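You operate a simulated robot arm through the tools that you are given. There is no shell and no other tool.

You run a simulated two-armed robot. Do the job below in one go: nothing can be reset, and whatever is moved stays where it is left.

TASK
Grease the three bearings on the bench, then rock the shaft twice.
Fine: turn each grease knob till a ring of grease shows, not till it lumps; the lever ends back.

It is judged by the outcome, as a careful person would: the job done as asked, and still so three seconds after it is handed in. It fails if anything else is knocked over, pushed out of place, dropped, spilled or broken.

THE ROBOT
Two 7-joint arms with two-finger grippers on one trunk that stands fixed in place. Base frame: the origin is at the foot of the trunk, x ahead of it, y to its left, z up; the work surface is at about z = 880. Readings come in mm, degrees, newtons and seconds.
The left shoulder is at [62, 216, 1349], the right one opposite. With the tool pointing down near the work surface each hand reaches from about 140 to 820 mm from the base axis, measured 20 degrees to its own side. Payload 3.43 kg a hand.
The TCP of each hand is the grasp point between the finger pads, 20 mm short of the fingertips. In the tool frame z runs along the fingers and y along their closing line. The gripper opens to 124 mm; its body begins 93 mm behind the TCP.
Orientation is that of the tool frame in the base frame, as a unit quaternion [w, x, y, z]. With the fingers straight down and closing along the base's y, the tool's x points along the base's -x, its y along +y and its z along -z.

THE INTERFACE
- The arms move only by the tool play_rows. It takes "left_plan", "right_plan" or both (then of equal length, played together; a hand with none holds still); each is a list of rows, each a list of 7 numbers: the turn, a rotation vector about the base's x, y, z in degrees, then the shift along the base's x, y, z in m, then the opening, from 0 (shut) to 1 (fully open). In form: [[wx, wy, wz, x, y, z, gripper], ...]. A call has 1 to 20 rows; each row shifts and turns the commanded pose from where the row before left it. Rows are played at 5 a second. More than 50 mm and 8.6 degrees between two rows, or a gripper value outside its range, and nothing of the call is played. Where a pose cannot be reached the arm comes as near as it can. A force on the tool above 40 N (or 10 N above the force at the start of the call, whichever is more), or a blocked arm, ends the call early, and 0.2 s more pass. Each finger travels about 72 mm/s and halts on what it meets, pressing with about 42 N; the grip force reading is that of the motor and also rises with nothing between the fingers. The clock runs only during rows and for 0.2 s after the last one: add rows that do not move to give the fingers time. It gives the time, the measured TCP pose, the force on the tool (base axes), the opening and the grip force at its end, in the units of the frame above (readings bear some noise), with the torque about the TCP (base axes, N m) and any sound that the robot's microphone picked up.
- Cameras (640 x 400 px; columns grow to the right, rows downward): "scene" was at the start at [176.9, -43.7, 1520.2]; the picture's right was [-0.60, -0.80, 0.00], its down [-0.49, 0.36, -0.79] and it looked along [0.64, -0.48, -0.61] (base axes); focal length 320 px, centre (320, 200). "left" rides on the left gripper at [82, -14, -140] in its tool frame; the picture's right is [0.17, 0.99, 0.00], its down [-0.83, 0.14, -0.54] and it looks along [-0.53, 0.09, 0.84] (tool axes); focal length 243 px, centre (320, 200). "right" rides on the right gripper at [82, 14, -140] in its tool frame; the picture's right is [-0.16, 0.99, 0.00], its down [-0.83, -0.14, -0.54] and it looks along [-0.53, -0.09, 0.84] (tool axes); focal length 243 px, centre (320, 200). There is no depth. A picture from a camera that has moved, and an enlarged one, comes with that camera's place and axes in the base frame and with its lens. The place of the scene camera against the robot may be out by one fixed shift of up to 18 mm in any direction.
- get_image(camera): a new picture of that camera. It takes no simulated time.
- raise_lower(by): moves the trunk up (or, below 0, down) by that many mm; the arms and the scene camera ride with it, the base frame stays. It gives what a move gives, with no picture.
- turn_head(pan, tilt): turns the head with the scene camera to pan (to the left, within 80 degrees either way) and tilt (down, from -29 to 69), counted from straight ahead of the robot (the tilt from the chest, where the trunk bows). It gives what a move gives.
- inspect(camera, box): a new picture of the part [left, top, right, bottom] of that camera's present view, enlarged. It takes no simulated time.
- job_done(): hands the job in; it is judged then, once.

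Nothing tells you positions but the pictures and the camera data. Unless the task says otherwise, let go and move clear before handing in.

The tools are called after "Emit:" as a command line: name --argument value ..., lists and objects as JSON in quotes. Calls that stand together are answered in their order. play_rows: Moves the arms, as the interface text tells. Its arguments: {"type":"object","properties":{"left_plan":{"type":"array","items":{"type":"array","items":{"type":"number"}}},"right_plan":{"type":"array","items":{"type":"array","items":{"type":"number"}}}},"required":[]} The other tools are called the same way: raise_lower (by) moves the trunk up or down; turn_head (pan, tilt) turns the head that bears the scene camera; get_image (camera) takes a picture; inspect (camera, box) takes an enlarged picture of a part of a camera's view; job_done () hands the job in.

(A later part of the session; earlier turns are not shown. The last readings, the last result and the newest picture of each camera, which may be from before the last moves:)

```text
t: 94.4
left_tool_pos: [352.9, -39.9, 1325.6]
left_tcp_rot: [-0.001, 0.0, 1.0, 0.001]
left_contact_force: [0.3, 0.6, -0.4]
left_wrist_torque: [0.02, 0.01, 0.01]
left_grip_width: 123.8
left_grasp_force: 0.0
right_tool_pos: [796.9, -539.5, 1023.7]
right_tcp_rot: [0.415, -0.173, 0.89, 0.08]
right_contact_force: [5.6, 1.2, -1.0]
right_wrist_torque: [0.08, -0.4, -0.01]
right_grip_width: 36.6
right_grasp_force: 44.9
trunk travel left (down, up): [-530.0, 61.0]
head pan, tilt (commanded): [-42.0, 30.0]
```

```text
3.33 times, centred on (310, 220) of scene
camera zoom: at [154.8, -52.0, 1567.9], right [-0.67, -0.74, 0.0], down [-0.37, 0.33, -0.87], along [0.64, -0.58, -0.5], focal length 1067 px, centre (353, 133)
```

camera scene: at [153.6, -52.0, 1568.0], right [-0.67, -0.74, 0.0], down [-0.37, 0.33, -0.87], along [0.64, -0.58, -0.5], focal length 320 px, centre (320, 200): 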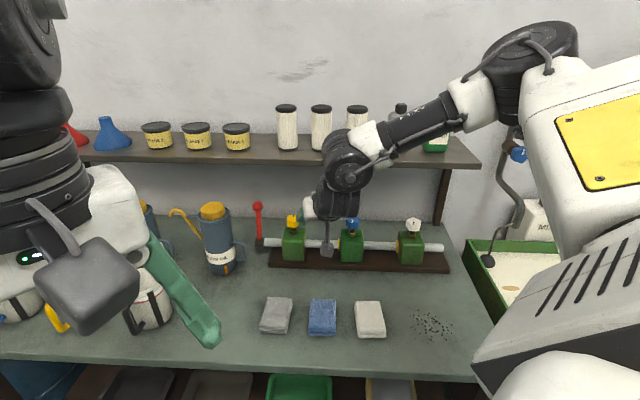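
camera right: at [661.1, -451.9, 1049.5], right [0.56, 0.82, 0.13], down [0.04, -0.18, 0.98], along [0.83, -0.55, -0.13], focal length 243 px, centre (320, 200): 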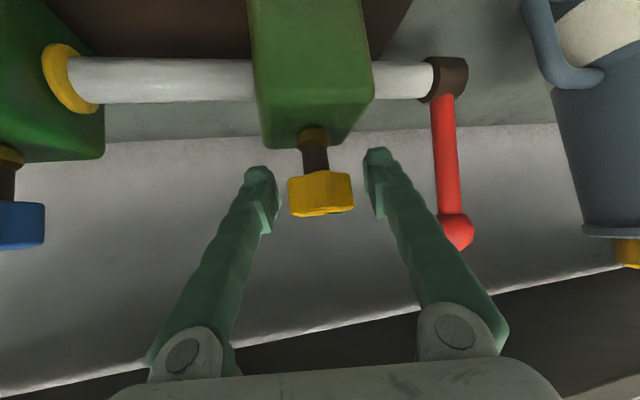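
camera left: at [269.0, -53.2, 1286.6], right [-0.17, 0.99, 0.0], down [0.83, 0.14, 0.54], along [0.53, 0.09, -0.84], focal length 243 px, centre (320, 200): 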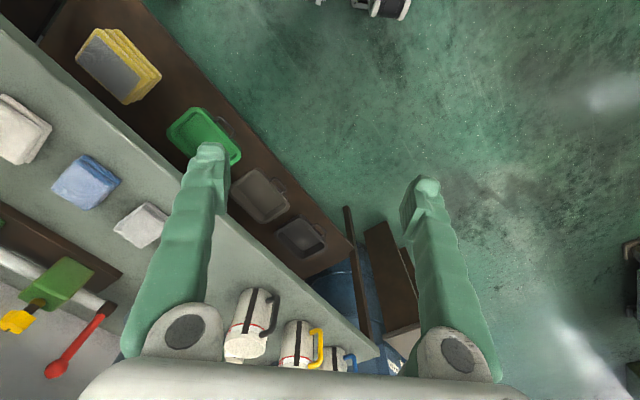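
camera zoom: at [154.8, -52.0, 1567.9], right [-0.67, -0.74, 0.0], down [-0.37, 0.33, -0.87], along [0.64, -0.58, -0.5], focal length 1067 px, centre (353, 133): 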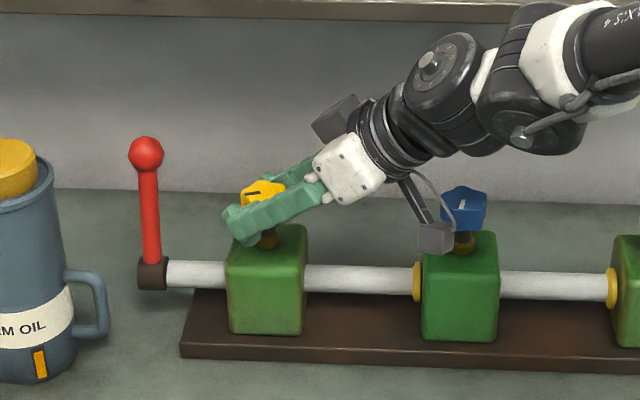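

About 100°, still no ring. Third stroke: open, swing back 50°, and re-grip.

Emit:
play_rows --right_plan '[[0, 0, 0, 0, 0, 0, 0.35], [0, 0, 0, 0, 0, 0, 0.5], [0, 0, 0, 0, 0, 0, 0.5], [0, 0, -5, 0, 0, 0, 0.5], [0, 0, -5, 0, 0, 0, 0.5], [0, 0, -5, 0, 0, 0, 0.5], [0, 0, -5, 0, 0, 0, 0.5], [0, 0, -5, 0, 0, 0, 0.5], [0, 0, -5, 0, 0, 0, 0.5], [0, 0, -5, 0, 0, 0, 0.5], [0, 0, -5, 0, 0, 0, 0.5], [0, 0, -5, 0, 0, 0, 0.5], [0, 0, -5, 0, 0, 0, 0.5], [0, 0, 0, 0, 0, 0, 0.5], [0, 0, 0, 0, 0, 0, 0.35], [0, 0, 0, 0, 0, 0, 0.2], [0, 0, 0, 0, 0, 0, 0.2]]'

Emit:
get_image --camera "right"

Emit:
inspect --camera "scene" --box '[230, 160, 390, 280]'

```text
t: 98.0
left_tool_pos: [353.6, -39.9, 1326.9]
left_tcp_rot: [-0.001, 0.001, 1.0, 0.001]
left_contact_force: [0.6, 0.3, -0.6]
left_wrist_torque: [0.03, 0.02, 0.0]
left_grip_width: 123.8
left_grasp_force: 0.1
right_tool_pos: [795.4, -539.7, 1025.0]
right_tcp_rot: [0.408, 0.221, 0.879, -0.105]
right_contact_force: [-0.1, 0.5, -1.0]
right_wrist_torque: [0.06, -0.04, 0.01]
right_grip_width: 40.5
right_grasp_force: 45.0
trunk travel left (down, up): [-530.0, 61.0]
head pan, tilt (commanded): [-42.0, 30.0]
```

```text
taken
camera right: at [661.1, -452.4, 1050.1], right [0.56, 0.82, 0.13], down [0.04, -0.18, 0.98], along [0.83, -0.55, -0.13], focal length 243 px, centre (320, 200)
```

right: 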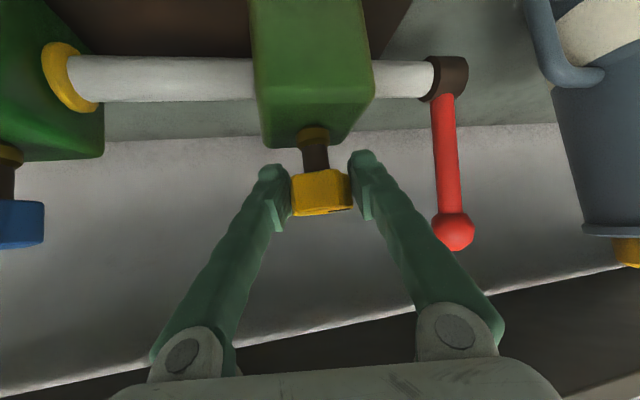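

```text
3.33 times, centred on (310, 220) of scene
camera zoom: at [154.0, -52.2, 1567.9], right [-0.67, -0.74, 0.0], down [-0.37, 0.33, -0.87], along [0.64, -0.58, -0.5], focal length 1067 px, centre (353, 133)
```

zoom: 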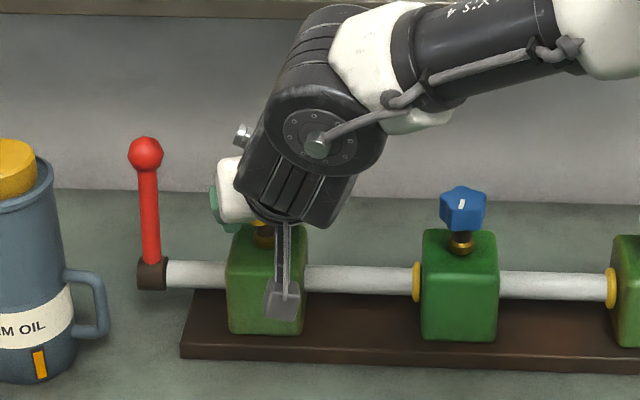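

Gripped again. I'll turn 20° and check.

Emit:
play_rows --right_plan '[[0, 0, 5, 0, 0, 0, 0.2], [0, 0, 5, 0, 0, 0, 0.2], [0, 0, 5, 0, 0, 0, 0.2], [0, 0, 5, 0, 0, 0, 0.2]]'

Emit:
inspect --camera "scene" --box '[230, 160, 390, 280]'

Emit:
inspect --camera "right" --box '[200, 0, 440, 240]'

```text
t: 99.0
left_tool_pos: [352.2, -41.4, 1326.2]
left_tcp_rot: [-0.001, 0.0, 1.0, 0.001]
left_contact_force: [-0.5, 0.3, -0.8]
left_wrist_torque: [0.0, -0.01, -0.02]
left_grip_width: 124.2
left_grasp_force: 0.1
right_tool_pos: [795.7, -540.1, 1024.7]
right_tcp_rot: [0.422, 0.064, 0.904, -0.031]
right_contact_force: [2.2, -2.7, 1.6]
right_wrist_torque: [0.14, 0.22, 0.0]
right_grip_width: 40.6
right_grasp_force: 45.1
trunk travel left (down, up): [-530.0, 61.0]
head pan, tilt (commanded): [-42.0, 30.0]
```

```text
3.33 times, centred on (310, 220) of scene
camera zoom: at [154.1, -52.7, 1567.9], right [-0.67, -0.74, 0.0], down [-0.37, 0.33, -0.87], along [0.64, -0.58, -0.5], focal length 1067 px, centre (353, 133)
```

zoom: 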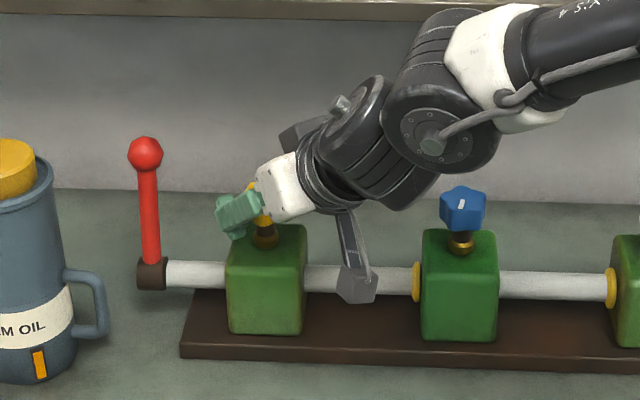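

```text
1.67 times, centred on (320, 120) of right
camera zoom: at [639.0, -504.0, 1050.0], right [0.25, 0.96, 0.13], down [0.1, -0.15, 0.98], along [0.96, -0.23, -0.13], focal length 404 px, centre (320, 333)
```

zoom: 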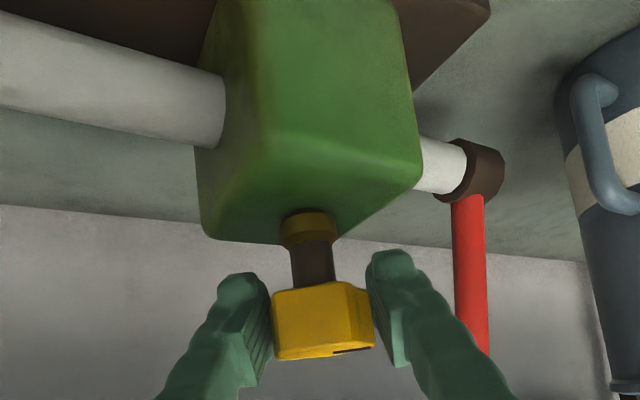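

About 122°, no ring yet. I'll go on in 10° steps.

Emit:
play_rows --right_plan '[[0, 0, 5, 0, 0, 0, 0.2], [0, 0, 5, 0, 0, 0, 0.2]]'

Emit:
inspect --camera "scene" --box '[230, 160, 390, 280]'

```text
t: 99.6
left_tool_pos: [352.7, -41.2, 1325.2]
left_tcp_rot: [0.0, 0.001, 1.0, 0.001]
left_contact_force: [0.1, -0.3, 0.1]
left_wrist_torque: [0.03, 0.01, 0.01]
left_grip_width: 123.9
left_grasp_force: 0.1
right_tool_pos: [796.5, -539.7, 1025.1]
right_tcp_rot: [0.423, -0.015, 0.906, 0.007]
right_contact_force: [2.0, -3.2, 1.7]
right_wrist_torque: [0.04, -0.19, 0.0]
right_grip_width: 40.8
right_grasp_force: 45.0
trunk travel left (down, up): [-530.0, 61.0]
head pan, tilt (commanded): [-42.0, 30.0]
```

```text
3.33 times, centred on (310, 220) of scene
camera zoom: at [154.2, -52.5, 1567.9], right [-0.67, -0.74, 0.0], down [-0.37, 0.33, -0.87], along [0.64, -0.58, -0.5], focal length 1067 px, centre (353, 133)
```

zoom: 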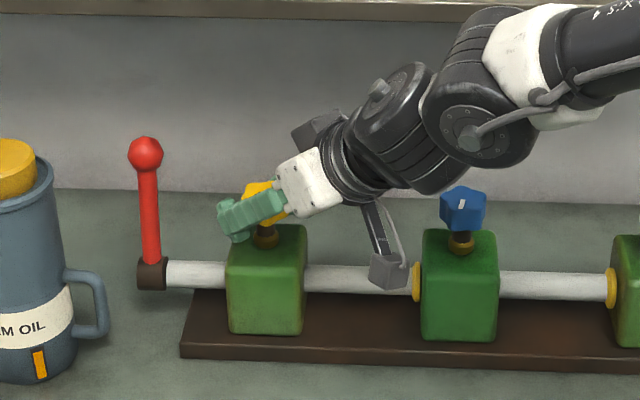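

Emit:
play_rows --right_plan '[[0, 0, 5, 0, 0, 0, 0.2], [0, 0, 5, 0, 0, 0, 0.2]]'

Emit:
inspect --camera "scene" --box '[230, 160, 390, 280]'

```text
t: 100.2
left_tool_pos: [351.4, -40.6, 1326.6]
left_tcp_rot: [-0.001, -0.001, 1.0, 0.002]
left_contact_force: [-0.5, 0.1, 0.2]
left_wrist_torque: [0.01, 0.03, 0.0]
left_grip_width: 124.2
left_grasp_force: 0.1
right_tool_pos: [795.7, -541.0, 1024.1]
right_tcp_rot: [0.422, -0.094, 0.901, 0.042]
right_contact_force: [0.8, -4.9, 4.7]
right_wrist_torque: [0.31, 0.54, -0.01]
right_grip_width: 40.5
right_grasp_force: 44.9
trunk travel left (down, up): [-530.0, 61.0]
head pan, tilt (commanded): [-42.0, 30.0]
```

```text
3.33 times, centred on (310, 220) of scene
camera zoom: at [153.6, -52.5, 1568.0], right [-0.67, -0.74, 0.0], down [-0.37, 0.33, -0.87], along [0.64, -0.58, -0.5], focal length 1067 px, centre (353, 133)
```

zoom: 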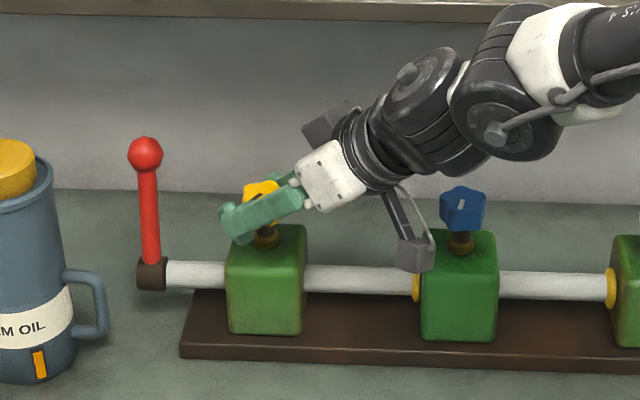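

About 142° and no ring yet. Another 8°.

Emit:
play_rows --right_plan '[[0, 0, 4, 0, 0, 0, 0.2], [0, 0, 4, 0, 0, 0, 0.2]]'

Emit:
inspect --camera "scene" --box '[230, 160, 390, 280]'

Emit:
inspect --camera "right" --box '[240, 0, 480, 240]'

```text
t: 100.8
left_tool_pos: [352.1, -40.5, 1326.0]
left_tcp_rot: [-0.001, 0.0, 1.0, 0.002]
left_contact_force: [-0.1, 0.0, 0.1]
left_wrist_torque: [-0.01, 0.0, 0.01]
left_grip_width: 124.2
left_grasp_force: 0.1
right_tool_pos: [794.0, -540.1, 1024.0]
right_tcp_rot: [0.417, -0.156, 0.893, 0.072]
right_contact_force: [4.4, -5.1, 3.9]
right_wrist_torque: [-0.14, 0.12, -0.06]
right_grip_width: 41.0
right_grasp_force: 44.5
trunk travel left (down, up): [-530.0, 61.0]
head pan, tilt (commanded): [-42.0, 30.0]
```

```text
3.33 times, centred on (310, 220) of scene
camera zoom: at [153.8, -52.9, 1567.9], right [-0.67, -0.74, 0.0], down [-0.37, 0.33, -0.87], along [0.64, -0.58, -0.5], focal length 1067 px, centre (353, 133)
```

zoom: 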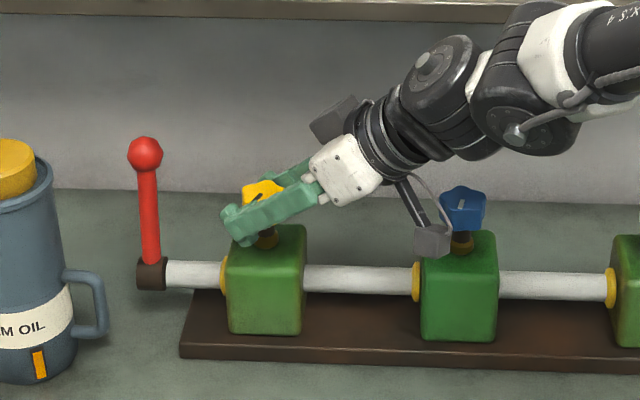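

```text
1.67 times, centred on (360, 120) of right
camera zoom: at [640.0, -581.8, 1050.0], right [-0.23, 0.96, 0.13], down [0.16, -0.09, 0.98], along [0.96, 0.25, -0.13], focal length 404 px, centre (253, 333)
```

zoom: 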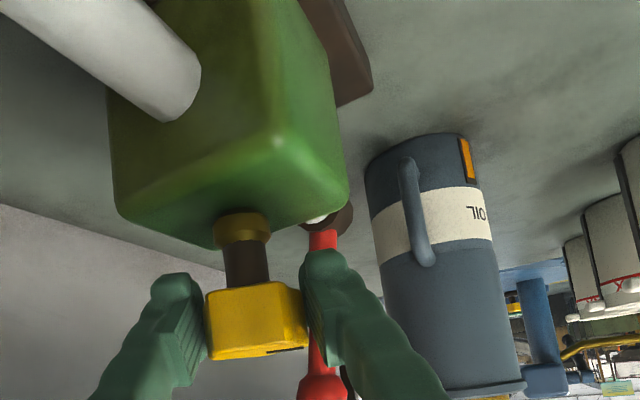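

The ring has appeared on the lever side of the yellow bearing. I'll zoom in on all three to confirm.

Emit:
inspect --camera "scene" --box '[274, 224, 302, 252]'

Emit:
inspect --camera "scene" --box '[320, 210, 420, 270]'

```text
14.29 times, centred on (288, 238) of scene
camera zoom: at [153.8, -52.9, 1567.9], right [-0.67, -0.74, 0.0], down [-0.37, 0.33, -0.87], along [0.64, -0.58, -0.5], focal length 4572 px, centre (777, -343)
```

zoom: 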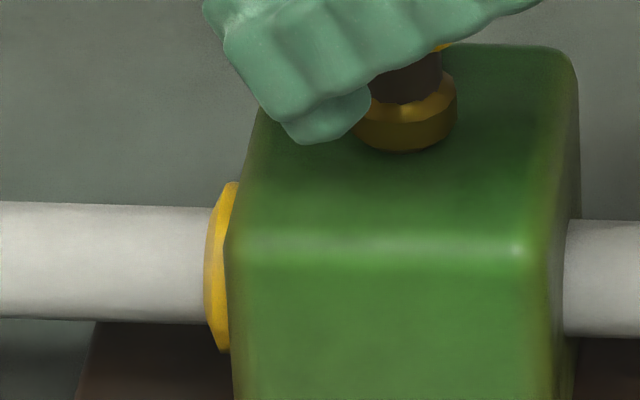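

```text
6.40 times, centred on (370, 240) of scene
camera zoom: at [153.8, -52.9, 1567.9], right [-0.67, -0.74, 0.0], down [-0.37, 0.33, -0.87], along [0.64, -0.58, -0.5], focal length 2048 px, centre (0, -56)
```

zoom: 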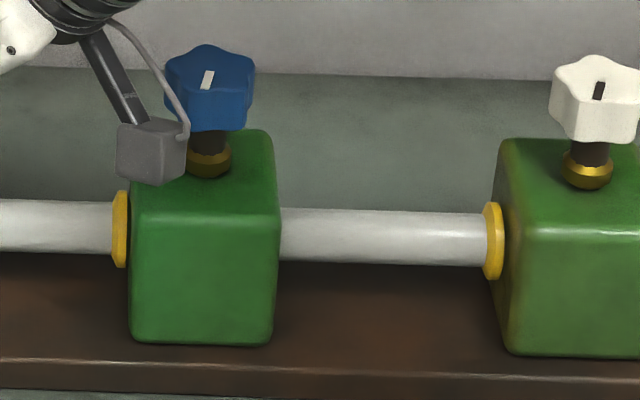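

All three bearings now show a clean ring. I'll release yellow, swing the hand back to -30° as before, and check.

Emit:
play_rows --right_plan '[[0, 0, 0, 0, 0, 0, 0.35], [0, 0, 0, 0, 0, 0, 0.5], [0, 0, 0, 0, 0, 0, 0.5], [0, 0, -5, 0, 0, 0, 0.5], [0, 0, -5, 0, 0, 0, 0.5], [0, 0, -5, 0, 0, 0, 0.5], [0, 0, -5, 0, 0, 0, 0.5], [0, 0, -5, 0, 0, 0, 0.5], [0, 0, -5, 0, 0, 0, 0.5], [0, 0, -5, 0, 0, 0, 0.5], [0, 0, 0, 0, 0, 0, 0.5]]'

Emit:
get_image --camera "right"

Emit:
inspect --camera "scene" --box '[230, 160, 390, 280]'

```text
t: 103.2
left_tool_pos: [352.2, -41.6, 1326.2]
left_tcp_rot: [-0.001, 0.0, 1.0, 0.001]
left_contact_force: [-0.1, -0.4, -0.2]
left_wrist_torque: [-0.02, -0.01, 0.01]
left_grip_width: 124.3
left_grasp_force: 0.0
right_tool_pos: [795.1, -541.2, 1023.3]
right_tcp_rot: [0.419, 0.12, 0.898, -0.057]
right_contact_force: [0.5, 0.1, 0.5]
right_wrist_torque: [0.02, 0.0, 0.0]
right_grip_width: 62.2
right_grasp_force: 0.0
trunk travel left (down, up): [-530.0, 61.0]
head pan, tilt (commanded): [-42.0, 30.0]
```

```text
taken
camera right: at [644.3, -484.7, 1049.3], right [0.36, 0.92, 0.13], down [0.08, -0.16, 0.98], along [0.93, -0.35, -0.13], focal length 243 px, centre (320, 200)
```

right: 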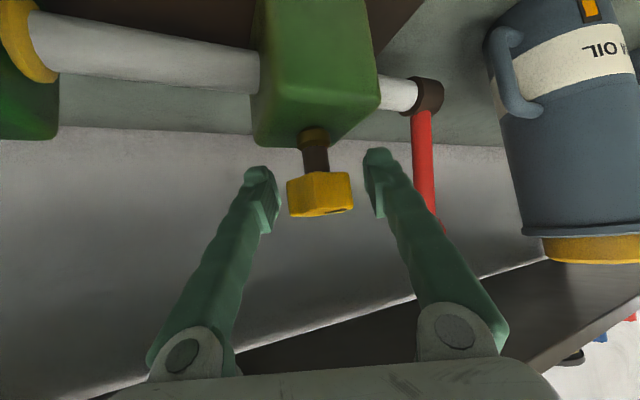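

```text
3.33 times, centred on (310, 220) of scene
camera zoom: at [153.8, -52.4, 1567.9], right [-0.67, -0.74, 0.0], down [-0.37, 0.33, -0.87], along [0.64, -0.58, -0.5], focal length 1067 px, centre (353, 133)
```

zoom: 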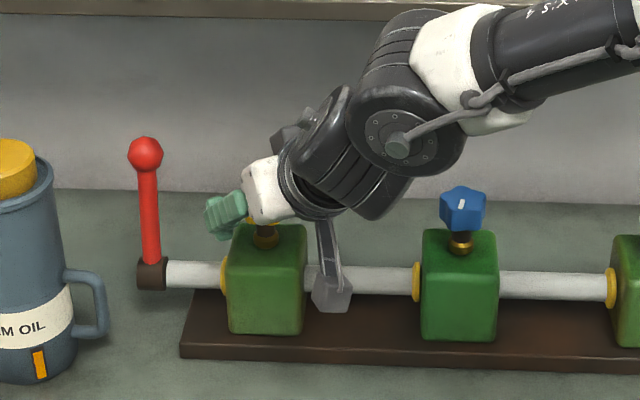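

Released cleanly. I'll back the hand straight out by about 90 mm and then study the lever.

Emit:
play_rows --right_plan '[[0, 0, 0, -0.0193, 0.0053, 0, 0.5], [0, 0, 0, -0.0193, 0.0053, 0, 0.5], [0, 0, 0, -0.0193, 0.0053, 0.004, 0.5], [0, 0, 0, -0.0193, 0.0053, 0.012, 0.5], [0, 0, 0, -0.0193, 0.0053, 0.02, 0.5], [0, 0, 0, 0, 0, 0, 0.5]]'

Emit:
get_image --camera "right"

Emit:
get_image --camera "scene"

Emit:
inspect --camera "scene" --box '[240, 190, 320, 270]'

```text
t: 104.6
left_tool_pos: [353.3, -40.4, 1326.2]
left_tcp_rot: [-0.001, 0.0, 1.0, 0.001]
left_contact_force: [-0.4, -0.6, 0.6]
left_wrist_torque: [-0.02, 0.01, 0.01]
left_grip_width: 123.8
left_grasp_force: 0.0
right_tool_pos: [697.9, -513.3, 1060.8]
right_tcp_rot: [0.418, 0.12, 0.899, -0.057]
right_contact_force: [1.2, -0.1, 0.0]
right_wrist_torque: [0.01, -0.03, -0.04]
right_grip_width: 62.2
right_grasp_force: 0.2
trunk travel left (down, up): [-530.0, 61.0]
head pan, tilt (commanded): [-42.0, 30.0]
```

```text
taken
camera right: at [547.1, -457.9, 1086.7], right [0.36, 0.92, 0.13], down [0.08, -0.16, 0.98], along [0.93, -0.35, -0.13], focal length 243 px, centre (320, 200)
```

right: 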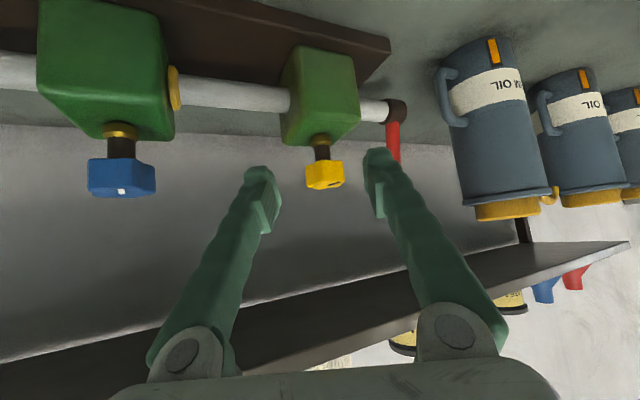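

```text
taken
camera scene: at [154.7, -52.2, 1567.8], right [-0.67, -0.74, 0.0], down [-0.37, 0.33, -0.87], along [0.64, -0.58, -0.5], focal length 320 px, centre (320, 200)
```

scene: 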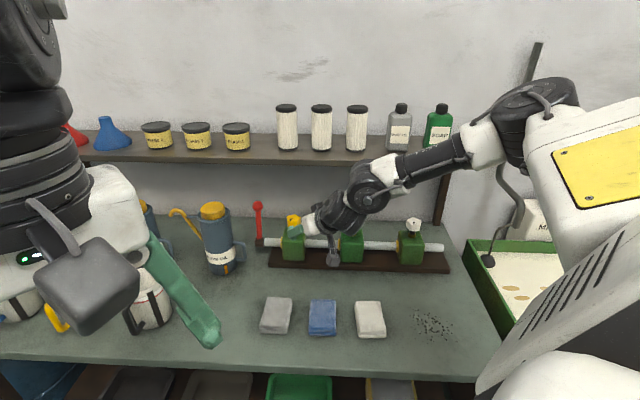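

```text
5.00 times, centred on (280, 230) of scene
camera zoom: at [154.7, -52.2, 1567.8], right [-0.67, -0.74, 0.0], down [-0.37, 0.33, -0.87], along [0.64, -0.58, -0.5], focal length 1600 px, centre (520, 50)
```

zoom: 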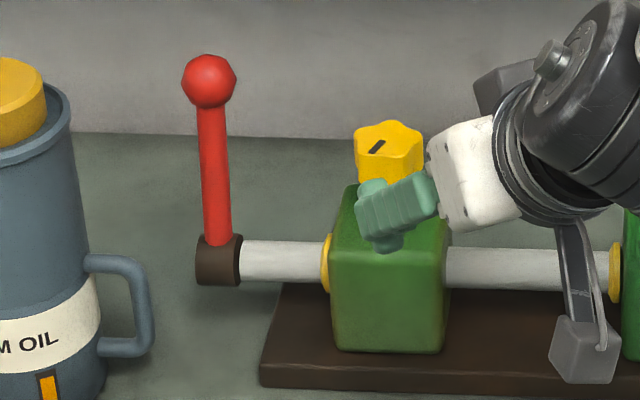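

The lever ball measures about (876,-476,1063) with its pivot on the shaft at z ≈ 947, leaning slightly back toward the wall. It's a long reach, so I'll raise the hand a bit and then lower the trunk to gain margin.

Emit:
play_rows --right_plan '[[0, 0, 0, 0, 0.003, 0.025, 0.5], [0, 0, 0, 0, 0.003, 0.025, 0.5], [0, 0, 0, 0, 0.003, 0.025, 0.5], [0, 0, 0, 0, 0, 0, 0.5]]'

Emit:
get_image --camera "right"

```text
t: 105.6
left_tool_pos: [352.9, -39.8, 1326.6]
left_tcp_rot: [-0.001, 0.0, 1.0, 0.001]
left_contact_force: [-0.7, 0.2, -0.1]
left_wrist_torque: [0.01, 0.0, 0.01]
left_grip_width: 124.1
left_grasp_force: 0.0
right_tool_pos: [698.1, -504.6, 1134.8]
right_tcp_rot: [0.418, 0.121, 0.898, -0.057]
right_contact_force: [0.3, -1.6, -0.2]
right_wrist_torque: [-0.06, 0.02, 0.02]
right_grip_width: 62.0
right_grasp_force: 0.1
trunk travel left (down, up): [-530.0, 61.0]
head pan, tilt (commanded): [-42.0, 30.0]
```

```text
taken
camera right: at [548.0, -449.5, 1161.0], right [0.36, 0.92, 0.13], down [0.08, -0.16, 0.98], along [0.93, -0.35, -0.13], focal length 243 px, centre (320, 200)
```

right: 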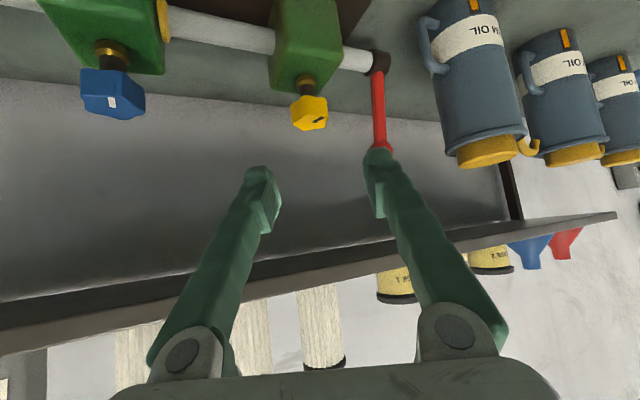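

Hand raised to z = 1135. Now I'll lower the trunk by 70 mm, with the hand riding down to about z = 1065 in free space.

Emit:
raise_lower --by -70

Emit:
get_image --camera "right"

Emit:
get_image --camera "scene"

```text
t: 106.7
left_tool_pos: [352.2, -40.6, 1256.3]
left_tcp_rot: [0.0, 0.0, 1.0, 0.001]
left_contact_force: [0.1, -0.5, 0.2]
left_wrist_torque: [0.0, -0.01, -0.03]
left_grip_width: 123.8
left_grasp_force: 0.1
right_tool_pos: [699.5, -503.5, 1066.0]
right_tcp_rot: [0.419, 0.119, 0.898, -0.056]
right_contact_force: [-0.2, -0.3, 0.3]
right_wrist_torque: [-0.01, 0.02, -0.01]
right_grip_width: 62.2
right_grasp_force: 0.0
trunk travel left (down, up): [-460.0, 131.0]
head pan, tilt (commanded): [-42.0, 30.0]
```

```text
taken
camera right: at [548.2, -448.8, 1091.5], right [0.36, 0.92, 0.13], down [0.08, -0.16, 0.98], along [0.93, -0.35, -0.13], focal length 243 px, centre (320, 200)
```

right: 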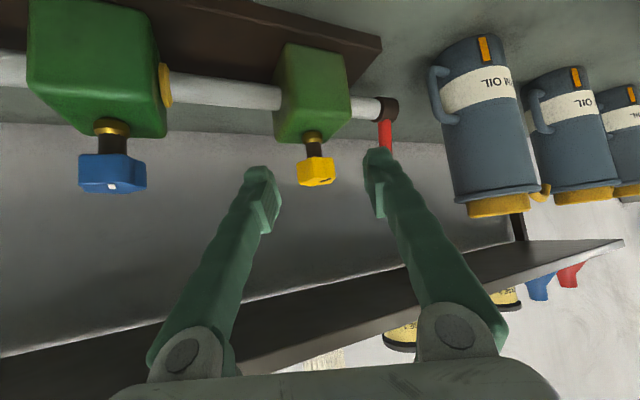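

```text
taken
camera scene: at [194.1, -52.0, 1485.2], right [-0.67, -0.74, 0.0], down [-0.37, 0.33, -0.87], along [0.64, -0.58, -0.5], focal length 320 px, centre (320, 200)
```

scene: 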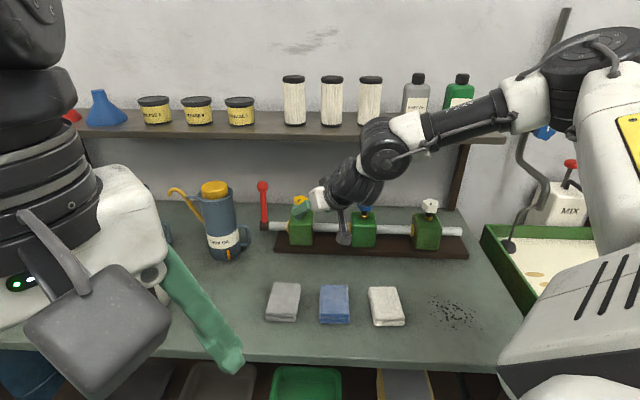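

I'll rotate the yaw to about 0° and rise to an approach line above and in front of the lever ball, in two checked stages.

Emit:
play_rows --right_plan '[[0, 0, 5.5, 0.012, 0.003, 0.018, 0.5], [0, 0, 5.5, 0.012, 0.003, 0.018, 0.5], [0, 0, 5.5, 0.012, 0.003, 0.019, 0.5], [0, 0, 0, 0, 0, 0, 0.5]]'

Emit:
get_image --camera "right"

```text
t: 107.7
left_tool_pos: [352.8, -40.3, 1256.1]
left_tcp_rot: [-0.001, 0.0, 1.0, 0.001]
left_contact_force: [0.1, 0.0, 0.0]
left_wrist_torque: [-0.01, 0.0, 0.03]
left_grip_width: 124.0
left_grasp_force: 0.2
right_tool_pos: [735.4, -495.4, 1121.2]
right_tcp_rot: [0.423, -0.011, 0.906, 0.004]
right_contact_force: [0.4, -0.5, 0.2]
right_wrist_torque: [0.0, -0.02, -0.01]
right_grip_width: 62.1
right_grasp_force: 0.0
trunk travel left (down, up): [-460.0, 131.0]
head pan, tilt (commanded): [-42.0, 30.0]
```

```text
taken
camera right: at [575.4, -485.2, 1146.5], right [0.08, 0.99, 0.13], down [0.12, -0.13, 0.98], along [0.99, -0.07, -0.13], focal length 243 px, centre (320, 200)
```

right: 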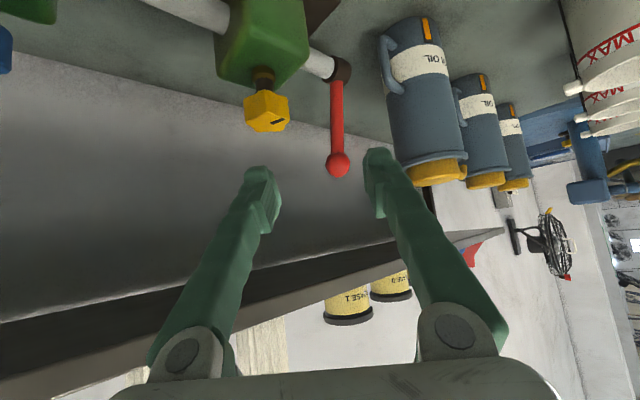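

The ball is now seen at (877,-477,1063). I'll advance at height to the approach line and recheck.

Emit:
play_rows --right_plan '[[0, 0, 0, 0.024, 0.0056, 0, 0.5], [0, 0, 0, 0.024, 0.0056, 0, 0.5], [0, 0, 0, 0.024, 0.0056, 0, 0.5], [0, 0, 0, 0, 0, 0, 0.5]]'

Emit:
get_image --camera "right"

Emit:
inspect --camera "scene" --box '[220, 100, 420, 260]'

```text
t: 108.7
left_tool_pos: [351.7, -40.5, 1257.8]
left_tcp_rot: [-0.001, 0.001, 1.0, 0.001]
left_contact_force: [-0.5, 0.3, 0.9]
left_wrist_torque: [-0.03, -0.02, -0.04]
left_grip_width: 124.4
left_grasp_force: 0.1
right_tool_pos: [808.2, -477.1, 1120.5]
right_tcp_rot: [0.422, -0.01, 0.906, 0.004]
right_contact_force: [-0.5, -0.3, -0.4]
right_wrist_torque: [0.01, 0.02, 0.02]
right_grip_width: 62.2
right_grasp_force: 0.1
trunk travel left (down, up): [-460.0, 131.0]
head pan, tilt (commanded): [-42.0, 30.0]
```

```text
taken
camera right: at [647.8, -467.3, 1146.2], right [0.08, 0.99, 0.13], down [0.12, -0.14, 0.98], along [0.99, -0.07, -0.13], focal length 243 px, centre (320, 200)
```

right: 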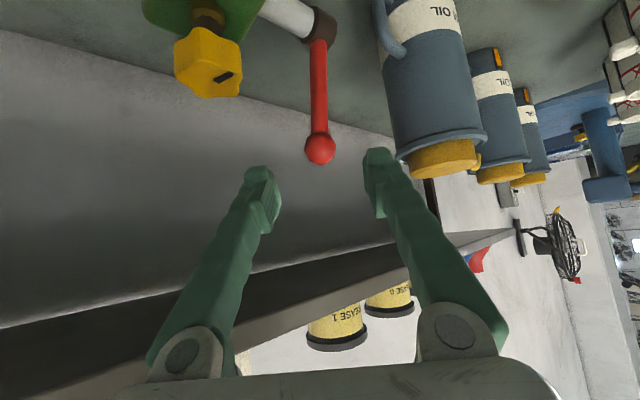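

```text
2.50 times, centred on (320, 180) of scene
camera zoom: at [193.8, -52.3, 1485.2], right [-0.67, -0.74, 0.0], down [-0.37, 0.33, -0.87], along [0.64, -0.58, -0.5], focal length 800 px, centre (320, 250)
```

zoom: 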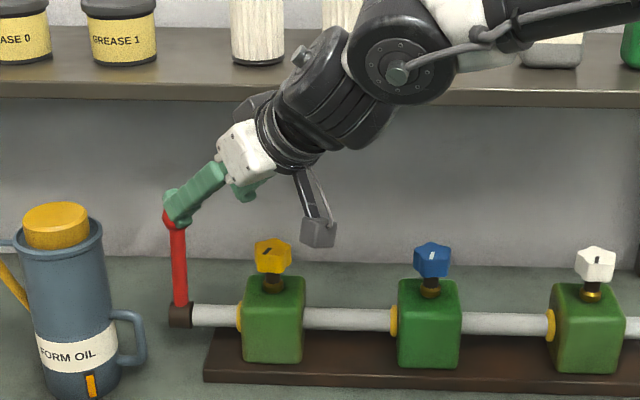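

The ball is lined up between the fingers. I'll advance 54 mm along the tool axis and recheck.

Emit:
play_rows --right_plan '[[0, 0, 0, 0.0138, 0.0002, -0.0114, 0.5], [0, 0, 0, 0.0138, 0.0002, -0.0114, 0.5], [0, 0, 0, 0.0138, 0.0002, -0.0114, 0.5], [0, 0, 0, 0, 0, 0, 0.5]]'

Emit:
get_image --camera "right"

Emit:
inspect --camera "scene" --box '[220, 100, 420, 260]'

```text
t: 109.7
left_tool_pos: [353.0, -41.4, 1256.1]
left_tcp_rot: [-0.001, 0.001, 1.0, 0.001]
left_contact_force: [0.5, 0.2, -1.1]
left_wrist_torque: [-0.03, 0.05, -0.02]
left_grip_width: 123.9
left_grasp_force: 0.1
right_tool_pos: [848.4, -476.2, 1086.1]
right_tcp_rot: [0.422, -0.011, 0.906, 0.005]
right_contact_force: [-1.0, -0.6, -0.4]
right_wrist_torque: [-0.02, 0.0, 0.0]
right_grip_width: 62.1
right_grasp_force: 0.1
trunk travel left (down, up): [-460.0, 131.0]
head pan, tilt (commanded): [-42.0, 30.0]
```

```text
taken
camera right: at [688.1, -466.4, 1111.6], right [0.08, 0.99, 0.13], down [0.12, -0.14, 0.98], along [0.99, -0.07, -0.13], focal length 243 px, centre (320, 200)
```

right: 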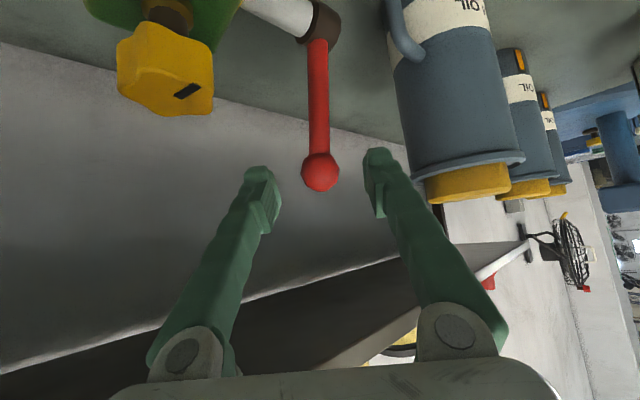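

```text
2.50 times, centred on (320, 180) of scene
camera zoom: at [194.0, -52.2, 1485.2], right [-0.67, -0.74, 0.0], down [-0.37, 0.33, -0.87], along [0.64, -0.58, -0.5], focal length 800 px, centre (320, 250)
```

zoom: 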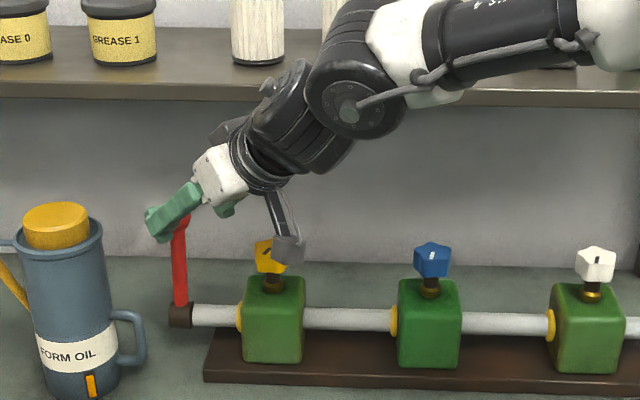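

The ball is centred and close. I'll advance another 30 mm along the axis.

Emit:
play_rows --right_plan '[[0, 0, 0, 0.0125, 0.0, -0.009, 0.5], [0, 0, 0, 0.0125, 0.0, -0.009, 0.5], [0, 0, 0, 0, 0, 0, 0.5]]'

Emit:
get_image --camera "right"

Emit:
inspect --camera "scene" --box '[240, 160, 320, 250]'

```text
t: 110.5
left_tool_pos: [352.7, -41.3, 1256.6]
left_tcp_rot: [0.001, 0.0, 1.0, 0.001]
left_contact_force: [-0.1, -0.1, -0.5]
left_wrist_torque: [-0.01, -0.03, 0.01]
left_grip_width: 123.9
left_grasp_force: 0.0
right_tool_pos: [872.0, -478.3, 1067.5]
right_tcp_rot: [0.424, -0.01, 0.906, 0.004]
right_contact_force: [-0.3, -0.1, 0.0]
right_wrist_torque: [0.01, 0.03, 0.01]
right_grip_width: 62.2
right_grasp_force: 0.0
trunk travel left (down, up): [-460.0, 131.0]
head pan, tilt (commanded): [-42.0, 30.0]
```

```text
taken
camera right: at [712.8, -467.3, 1093.3], right [0.08, 0.99, 0.13], down [0.12, -0.14, 0.98], along [0.99, -0.07, -0.13], focal length 243 px, centre (320, 200)
```

right: 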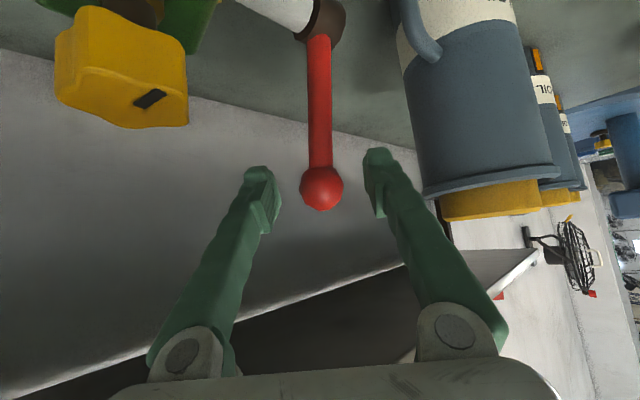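

```text
4.44 times, centred on (280, 205) of scene
camera zoom: at [193.5, -52.1, 1485.3], right [-0.67, -0.74, 0.0], down [-0.37, 0.33, -0.87], along [0.64, -0.58, -0.5], focal length 1422 px, centre (498, 178)
```

zoom: 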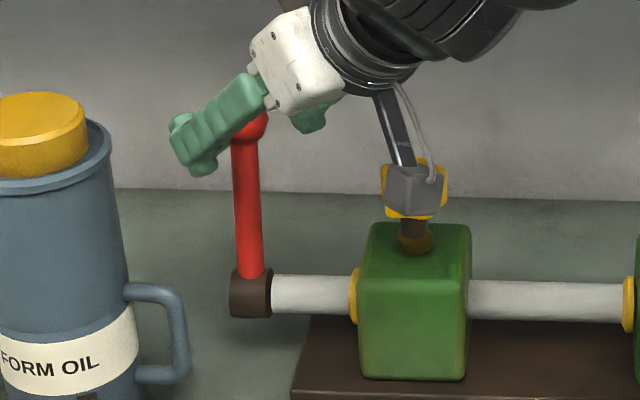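

The ball is just ahead of the grasp point, at about (885,-477,1061), so the lever leans back roughly 10°. I'll advance the last 13 mm and close loosely around the ball to cage it.

Emit:
play_rows --right_plan '[[0, 0, 0, 0.006, 0.0005, -0.003, 0.5], [0, 0, 0, 0.006, 0.0005, -0.003, 0.5], [0, 0, 0, 0, 0, 0, 0.4], [0, 0, 0, 0, 0, 0, 0.32], [0, 0, 0, 0, 0, 0, 0.29], [0, 0, 0, 0, 0, 0, 0.29]]'

Emit:
get_image --camera "right"

Emit:
inspect --camera "scene" --box '[240, 160, 320, 250]'

```text
t: 111.9
left_tool_pos: [353.3, -39.5, 1257.2]
left_tcp_rot: [-0.001, 0.0, 1.0, 0.001]
left_contact_force: [-0.3, -0.2, 0.1]
left_wrist_torque: [0.0, -0.01, 0.06]
left_grip_width: 124.0
left_grasp_force: 0.0
right_tool_pos: [884.2, -475.0, 1060.8]
right_tcp_rot: [0.423, -0.01, 0.906, 0.004]
right_contact_force: [-0.2, 0.3, 1.1]
right_wrist_torque: [-0.01, 0.02, -0.04]
right_grip_width: 36.0
right_grasp_force: 0.1
trunk travel left (down, up): [-460.0, 131.0]
head pan, tilt (commanded): [-42.0, 30.0]
```

```text
taken
camera right: at [724.6, -466.1, 1086.9], right [0.08, 0.99, 0.13], down [0.12, -0.14, 0.98], along [0.99, -0.07, -0.13], focal length 243 px, centre (320, 200)
```

right: 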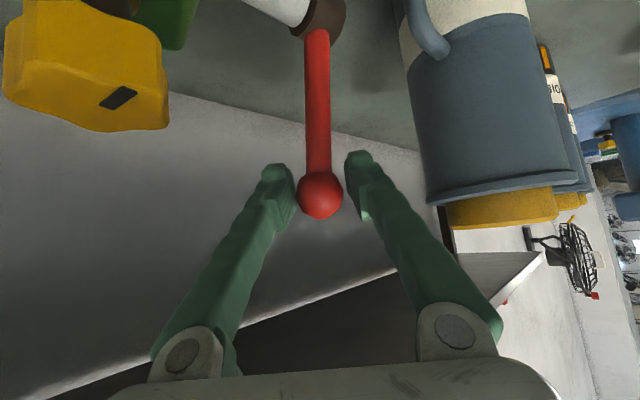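

```text
4.44 times, centred on (280, 205) of scene
camera zoom: at [194.1, -52.2, 1485.2], right [-0.67, -0.74, 0.0], down [-0.37, 0.33, -0.87], along [0.64, -0.58, -0.5], focal length 1422 px, centre (498, 178)
```

zoom: 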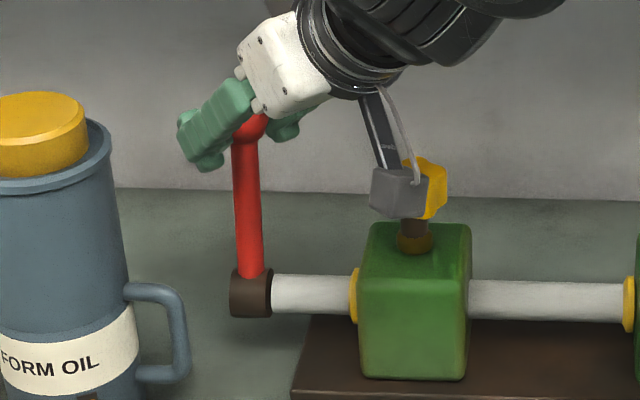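

The ball is caged between the pads. I'll pull gently about 10° toward the robot along the arc and check that the lever moves.

Emit:
play_rows --right_plan '[[0, 0, 0, -0.0078, 0.0077, 0.001, 0.29], [0, 0, 0, -0.0078, 0.0077, 0.001, 0.29], [0, 0, 0, 0, 0, 0, 0.29]]'

Emit:
get_image --camera "right"

Emit:
inspect --camera "scene" --box '[240, 160, 320, 250]'

```text
t: 112.7
left_tool_pos: [352.4, -40.3, 1256.6]
left_tcp_rot: [0.0, -0.001, 1.0, 0.002]
left_contact_force: [1.0, 0.4, -0.8]
left_wrist_torque: [0.0, 0.02, -0.02]
left_grip_width: 123.8
left_grasp_force: 0.2
right_tool_pos: [869.3, -460.8, 1062.9]
right_tcp_rot: [0.423, -0.01, 0.906, 0.004]
right_contact_force: [1.2, -0.7, -0.2]
right_wrist_torque: [0.04, 0.0, 0.04]
right_grip_width: 36.1
right_grasp_force: 0.2
trunk travel left (down, up): [-460.0, 131.0]
head pan, tilt (commanded): [-42.0, 30.0]
```

```text
taken
camera right: at [709.0, -450.4, 1088.9], right [0.08, 0.99, 0.13], down [0.12, -0.14, 0.98], along [0.99, -0.07, -0.13], focal length 243 px, centre (320, 200)
```

right: 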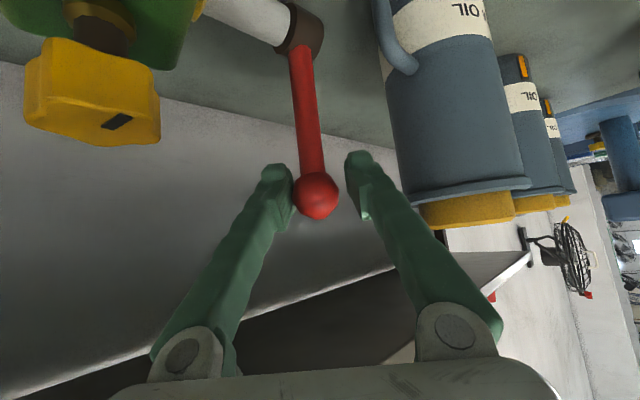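

```text
4.44 times, centred on (280, 205) of scene
camera zoom: at [194.3, -52.2, 1485.1], right [-0.67, -0.74, 0.0], down [-0.37, 0.33, -0.87], along [0.64, -0.58, -0.5], focal length 1422 px, centre (498, 178)
```

zoom: 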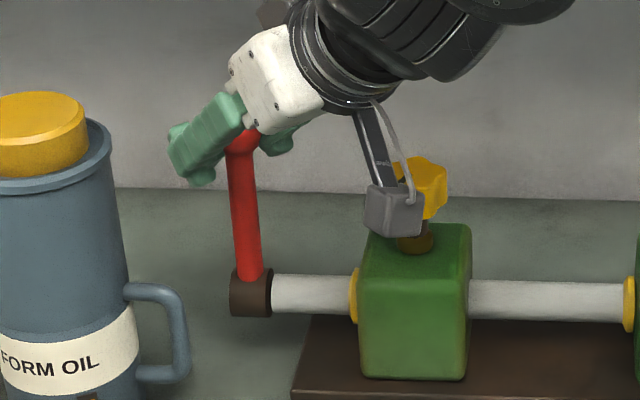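

The lever follows freely with almost no force. I'll continue the pull along the arc another 20°.

Emit:
play_rows --right_plan '[[0, 0, 0, -0.0073, 0.0073, -0.0005, 0.29], [0, 0, 0, -0.0072, 0.0072, -0.0013, 0.29], [0, 0, 0, -0.0071, 0.007, -0.0022, 0.29], [0, 0, 0, -0.007, 0.007, -0.0031, 0.29], [0, 0, 0, 0, 0, 0, 0.29]]'

Emit:
get_image --camera "right"

Emit:
inspect --camera "scene" --box '[240, 160, 320, 250]'

```text
t: 113.9
left_tool_pos: [352.5, -41.0, 1256.9]
left_tcp_rot: [-0.001, -0.001, 1.0, 0.001]
left_contact_force: [0.3, 0.2, 0.7]
left_wrist_torque: [0.02, 0.04, 0.02]
left_grip_width: 124.0
left_grasp_force: 0.0
right_tool_pos: [841.1, -430.6, 1056.8]
right_tcp_rot: [0.423, -0.01, 0.906, 0.004]
right_contact_force: [0.1, 0.7, -0.6]
right_wrist_torque: [0.0, -0.01, -0.01]
right_grip_width: 36.1
right_grasp_force: 0.0
trunk travel left (down, up): [-460.0, 131.0]
head pan, tilt (commanded): [-42.0, 30.0]
```

```text
taken
camera right: at [681.0, -421.7, 1081.7], right [0.08, 0.99, 0.13], down [0.12, -0.14, 0.98], along [0.99, -0.07, -0.13], focal length 243 px, centre (320, 200)
```

right: 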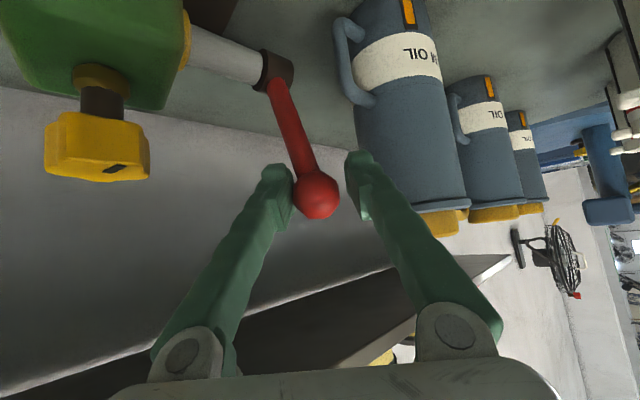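

```text
4.44 times, centred on (280, 205) of scene
camera zoom: at [194.3, -52.2, 1485.1], right [-0.67, -0.74, 0.0], down [-0.37, 0.33, -0.87], along [0.64, -0.58, -0.5], focal length 1422 px, centre (498, 178)
```

zoom: 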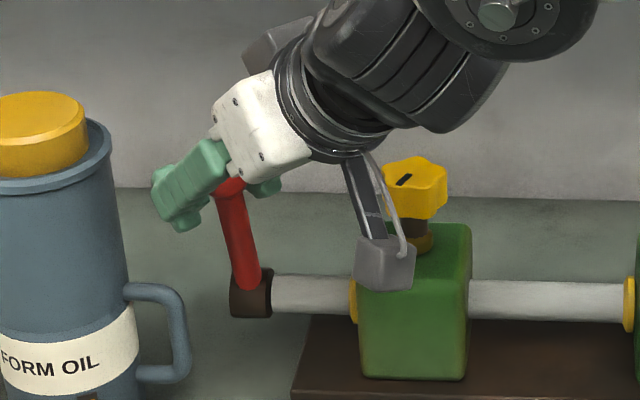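

Smooth, no resistance. I'll continue to about 40° forward of vertical.

Emit:
play_rows --right_plan '[[0, 0, 0, -0.0067, 0.0067, -0.004, 0.29], [0, 0, 0, -0.0065, 0.0064, -0.0047, 0.29], [0, 0, 0, -0.0062, 0.0061, -0.0055, 0.29], [0, 0, 0, -0.0058, 0.0057, -0.0063, 0.29], [0, 0, 0, 0, 0, 0, 0.29]]'

Emit:
get_image --camera "right"

Emit:
inspect --camera "scene" --box '[220, 150, 330, 260]'

```text
t: 115.1
left_tool_pos: [352.4, -41.1, 1255.7]
left_tcp_rot: [-0.001, 0.0, 1.0, 0.002]
left_contact_force: [0.6, -0.1, 0.0]
left_wrist_torque: [-0.01, -0.04, -0.03]
left_grip_width: 124.1
left_grasp_force: 0.0
right_tool_pos: [816.1, -407.3, 1037.5]
right_tcp_rot: [0.422, -0.011, 0.906, 0.004]
right_contact_force: [-0.2, -1.2, 0.9]
right_wrist_torque: [-0.06, -0.01, -0.02]
right_grip_width: 36.6
right_grasp_force: 1.0
trunk travel left (down, up): [-460.0, 131.0]
head pan, tilt (commanded): [-42.0, 30.0]
```

```text
taken
camera right: at [655.3, -397.1, 1062.1], right [0.09, 0.99, 0.13], down [0.12, -0.14, 0.98], along [0.99, -0.07, -0.13], focal length 243 px, centre (320, 200)
```

right: 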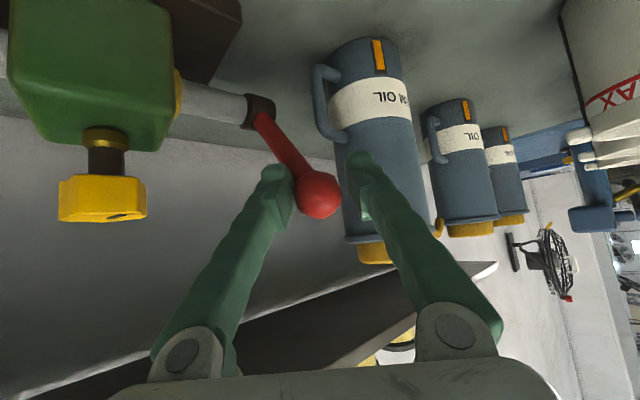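

```text
3.64 times, centred on (275, 205) of scene
camera zoom: at [193.9, -52.4, 1485.2], right [-0.67, -0.74, 0.0], down [-0.37, 0.33, -0.87], along [0.64, -0.58, -0.5], focal length 1164 px, centre (484, 182)
```

zoom: 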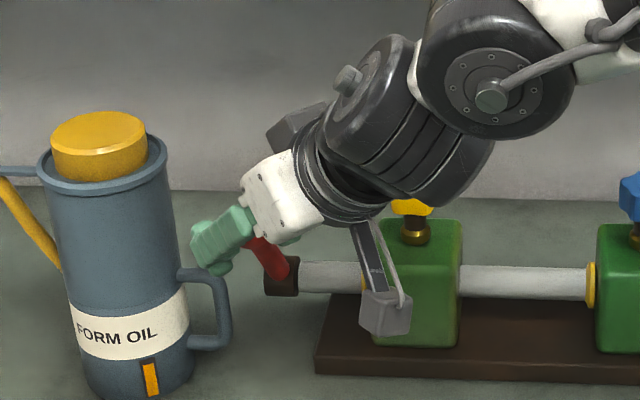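

The lever is pulled about 50° from its start without any stop and the can is clear. I'll go a further 10°, still along the arc.

Emit:
play_rows --right_plan '[[0, 0, 0, -0.0054, 0.0053, -0.007, 0.29], [0, 0, 0, -0.005, 0.0049, -0.0076, 0.29], [0, 0, 0, 0, 0, 0, 0.29]]'

Emit:
get_image --camera "right"

Emit:
inspect --camera "scene" --box '[220, 150, 330, 260]'

```text
t: 115.9
left_tool_pos: [352.5, -39.9, 1256.5]
left_tcp_rot: [0.0, 0.001, 1.0, 0.001]
left_contact_force: [-0.5, 0.1, -0.2]
left_wrist_torque: [0.02, 0.03, 0.0]
left_grip_width: 124.0
left_grasp_force: 0.1
right_tool_pos: [804.5, -397.8, 1020.6]
right_tcp_rot: [0.422, -0.011, 0.906, 0.004]
right_contact_force: [0.1, 0.2, 0.1]
right_wrist_torque: [-0.04, 0.03, -0.01]
right_grip_width: 36.7
right_grasp_force: 0.3
trunk travel left (down, up): [-460.0, 131.0]
head pan, tilt (commanded): [-42.0, 30.0]
```

```text
taken
camera right: at [645.0, -387.5, 1047.1], right [0.08, 0.99, 0.13], down [0.12, -0.14, 0.98], along [0.99, -0.07, -0.13], focal length 243 px, centre (320, 200)
```

right: 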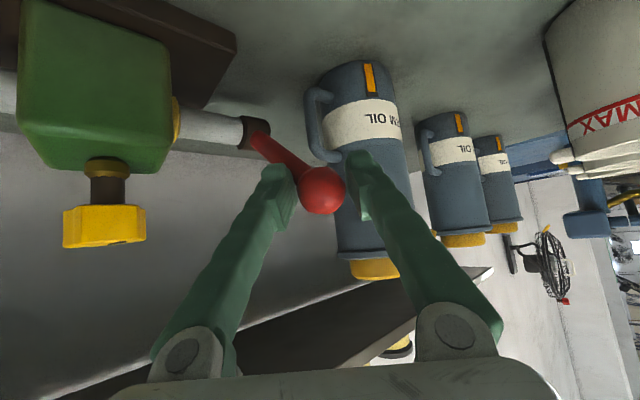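

```text
3.64 times, centred on (275, 205) of scene
camera zoom: at [194.1, -52.3, 1485.2], right [-0.67, -0.74, 0.0], down [-0.37, 0.33, -0.87], along [0.64, -0.58, -0.5], focal length 1164 px, centre (484, 182)
```

zoom: 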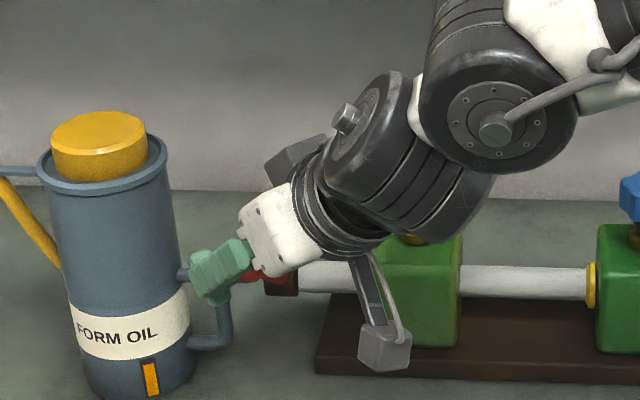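

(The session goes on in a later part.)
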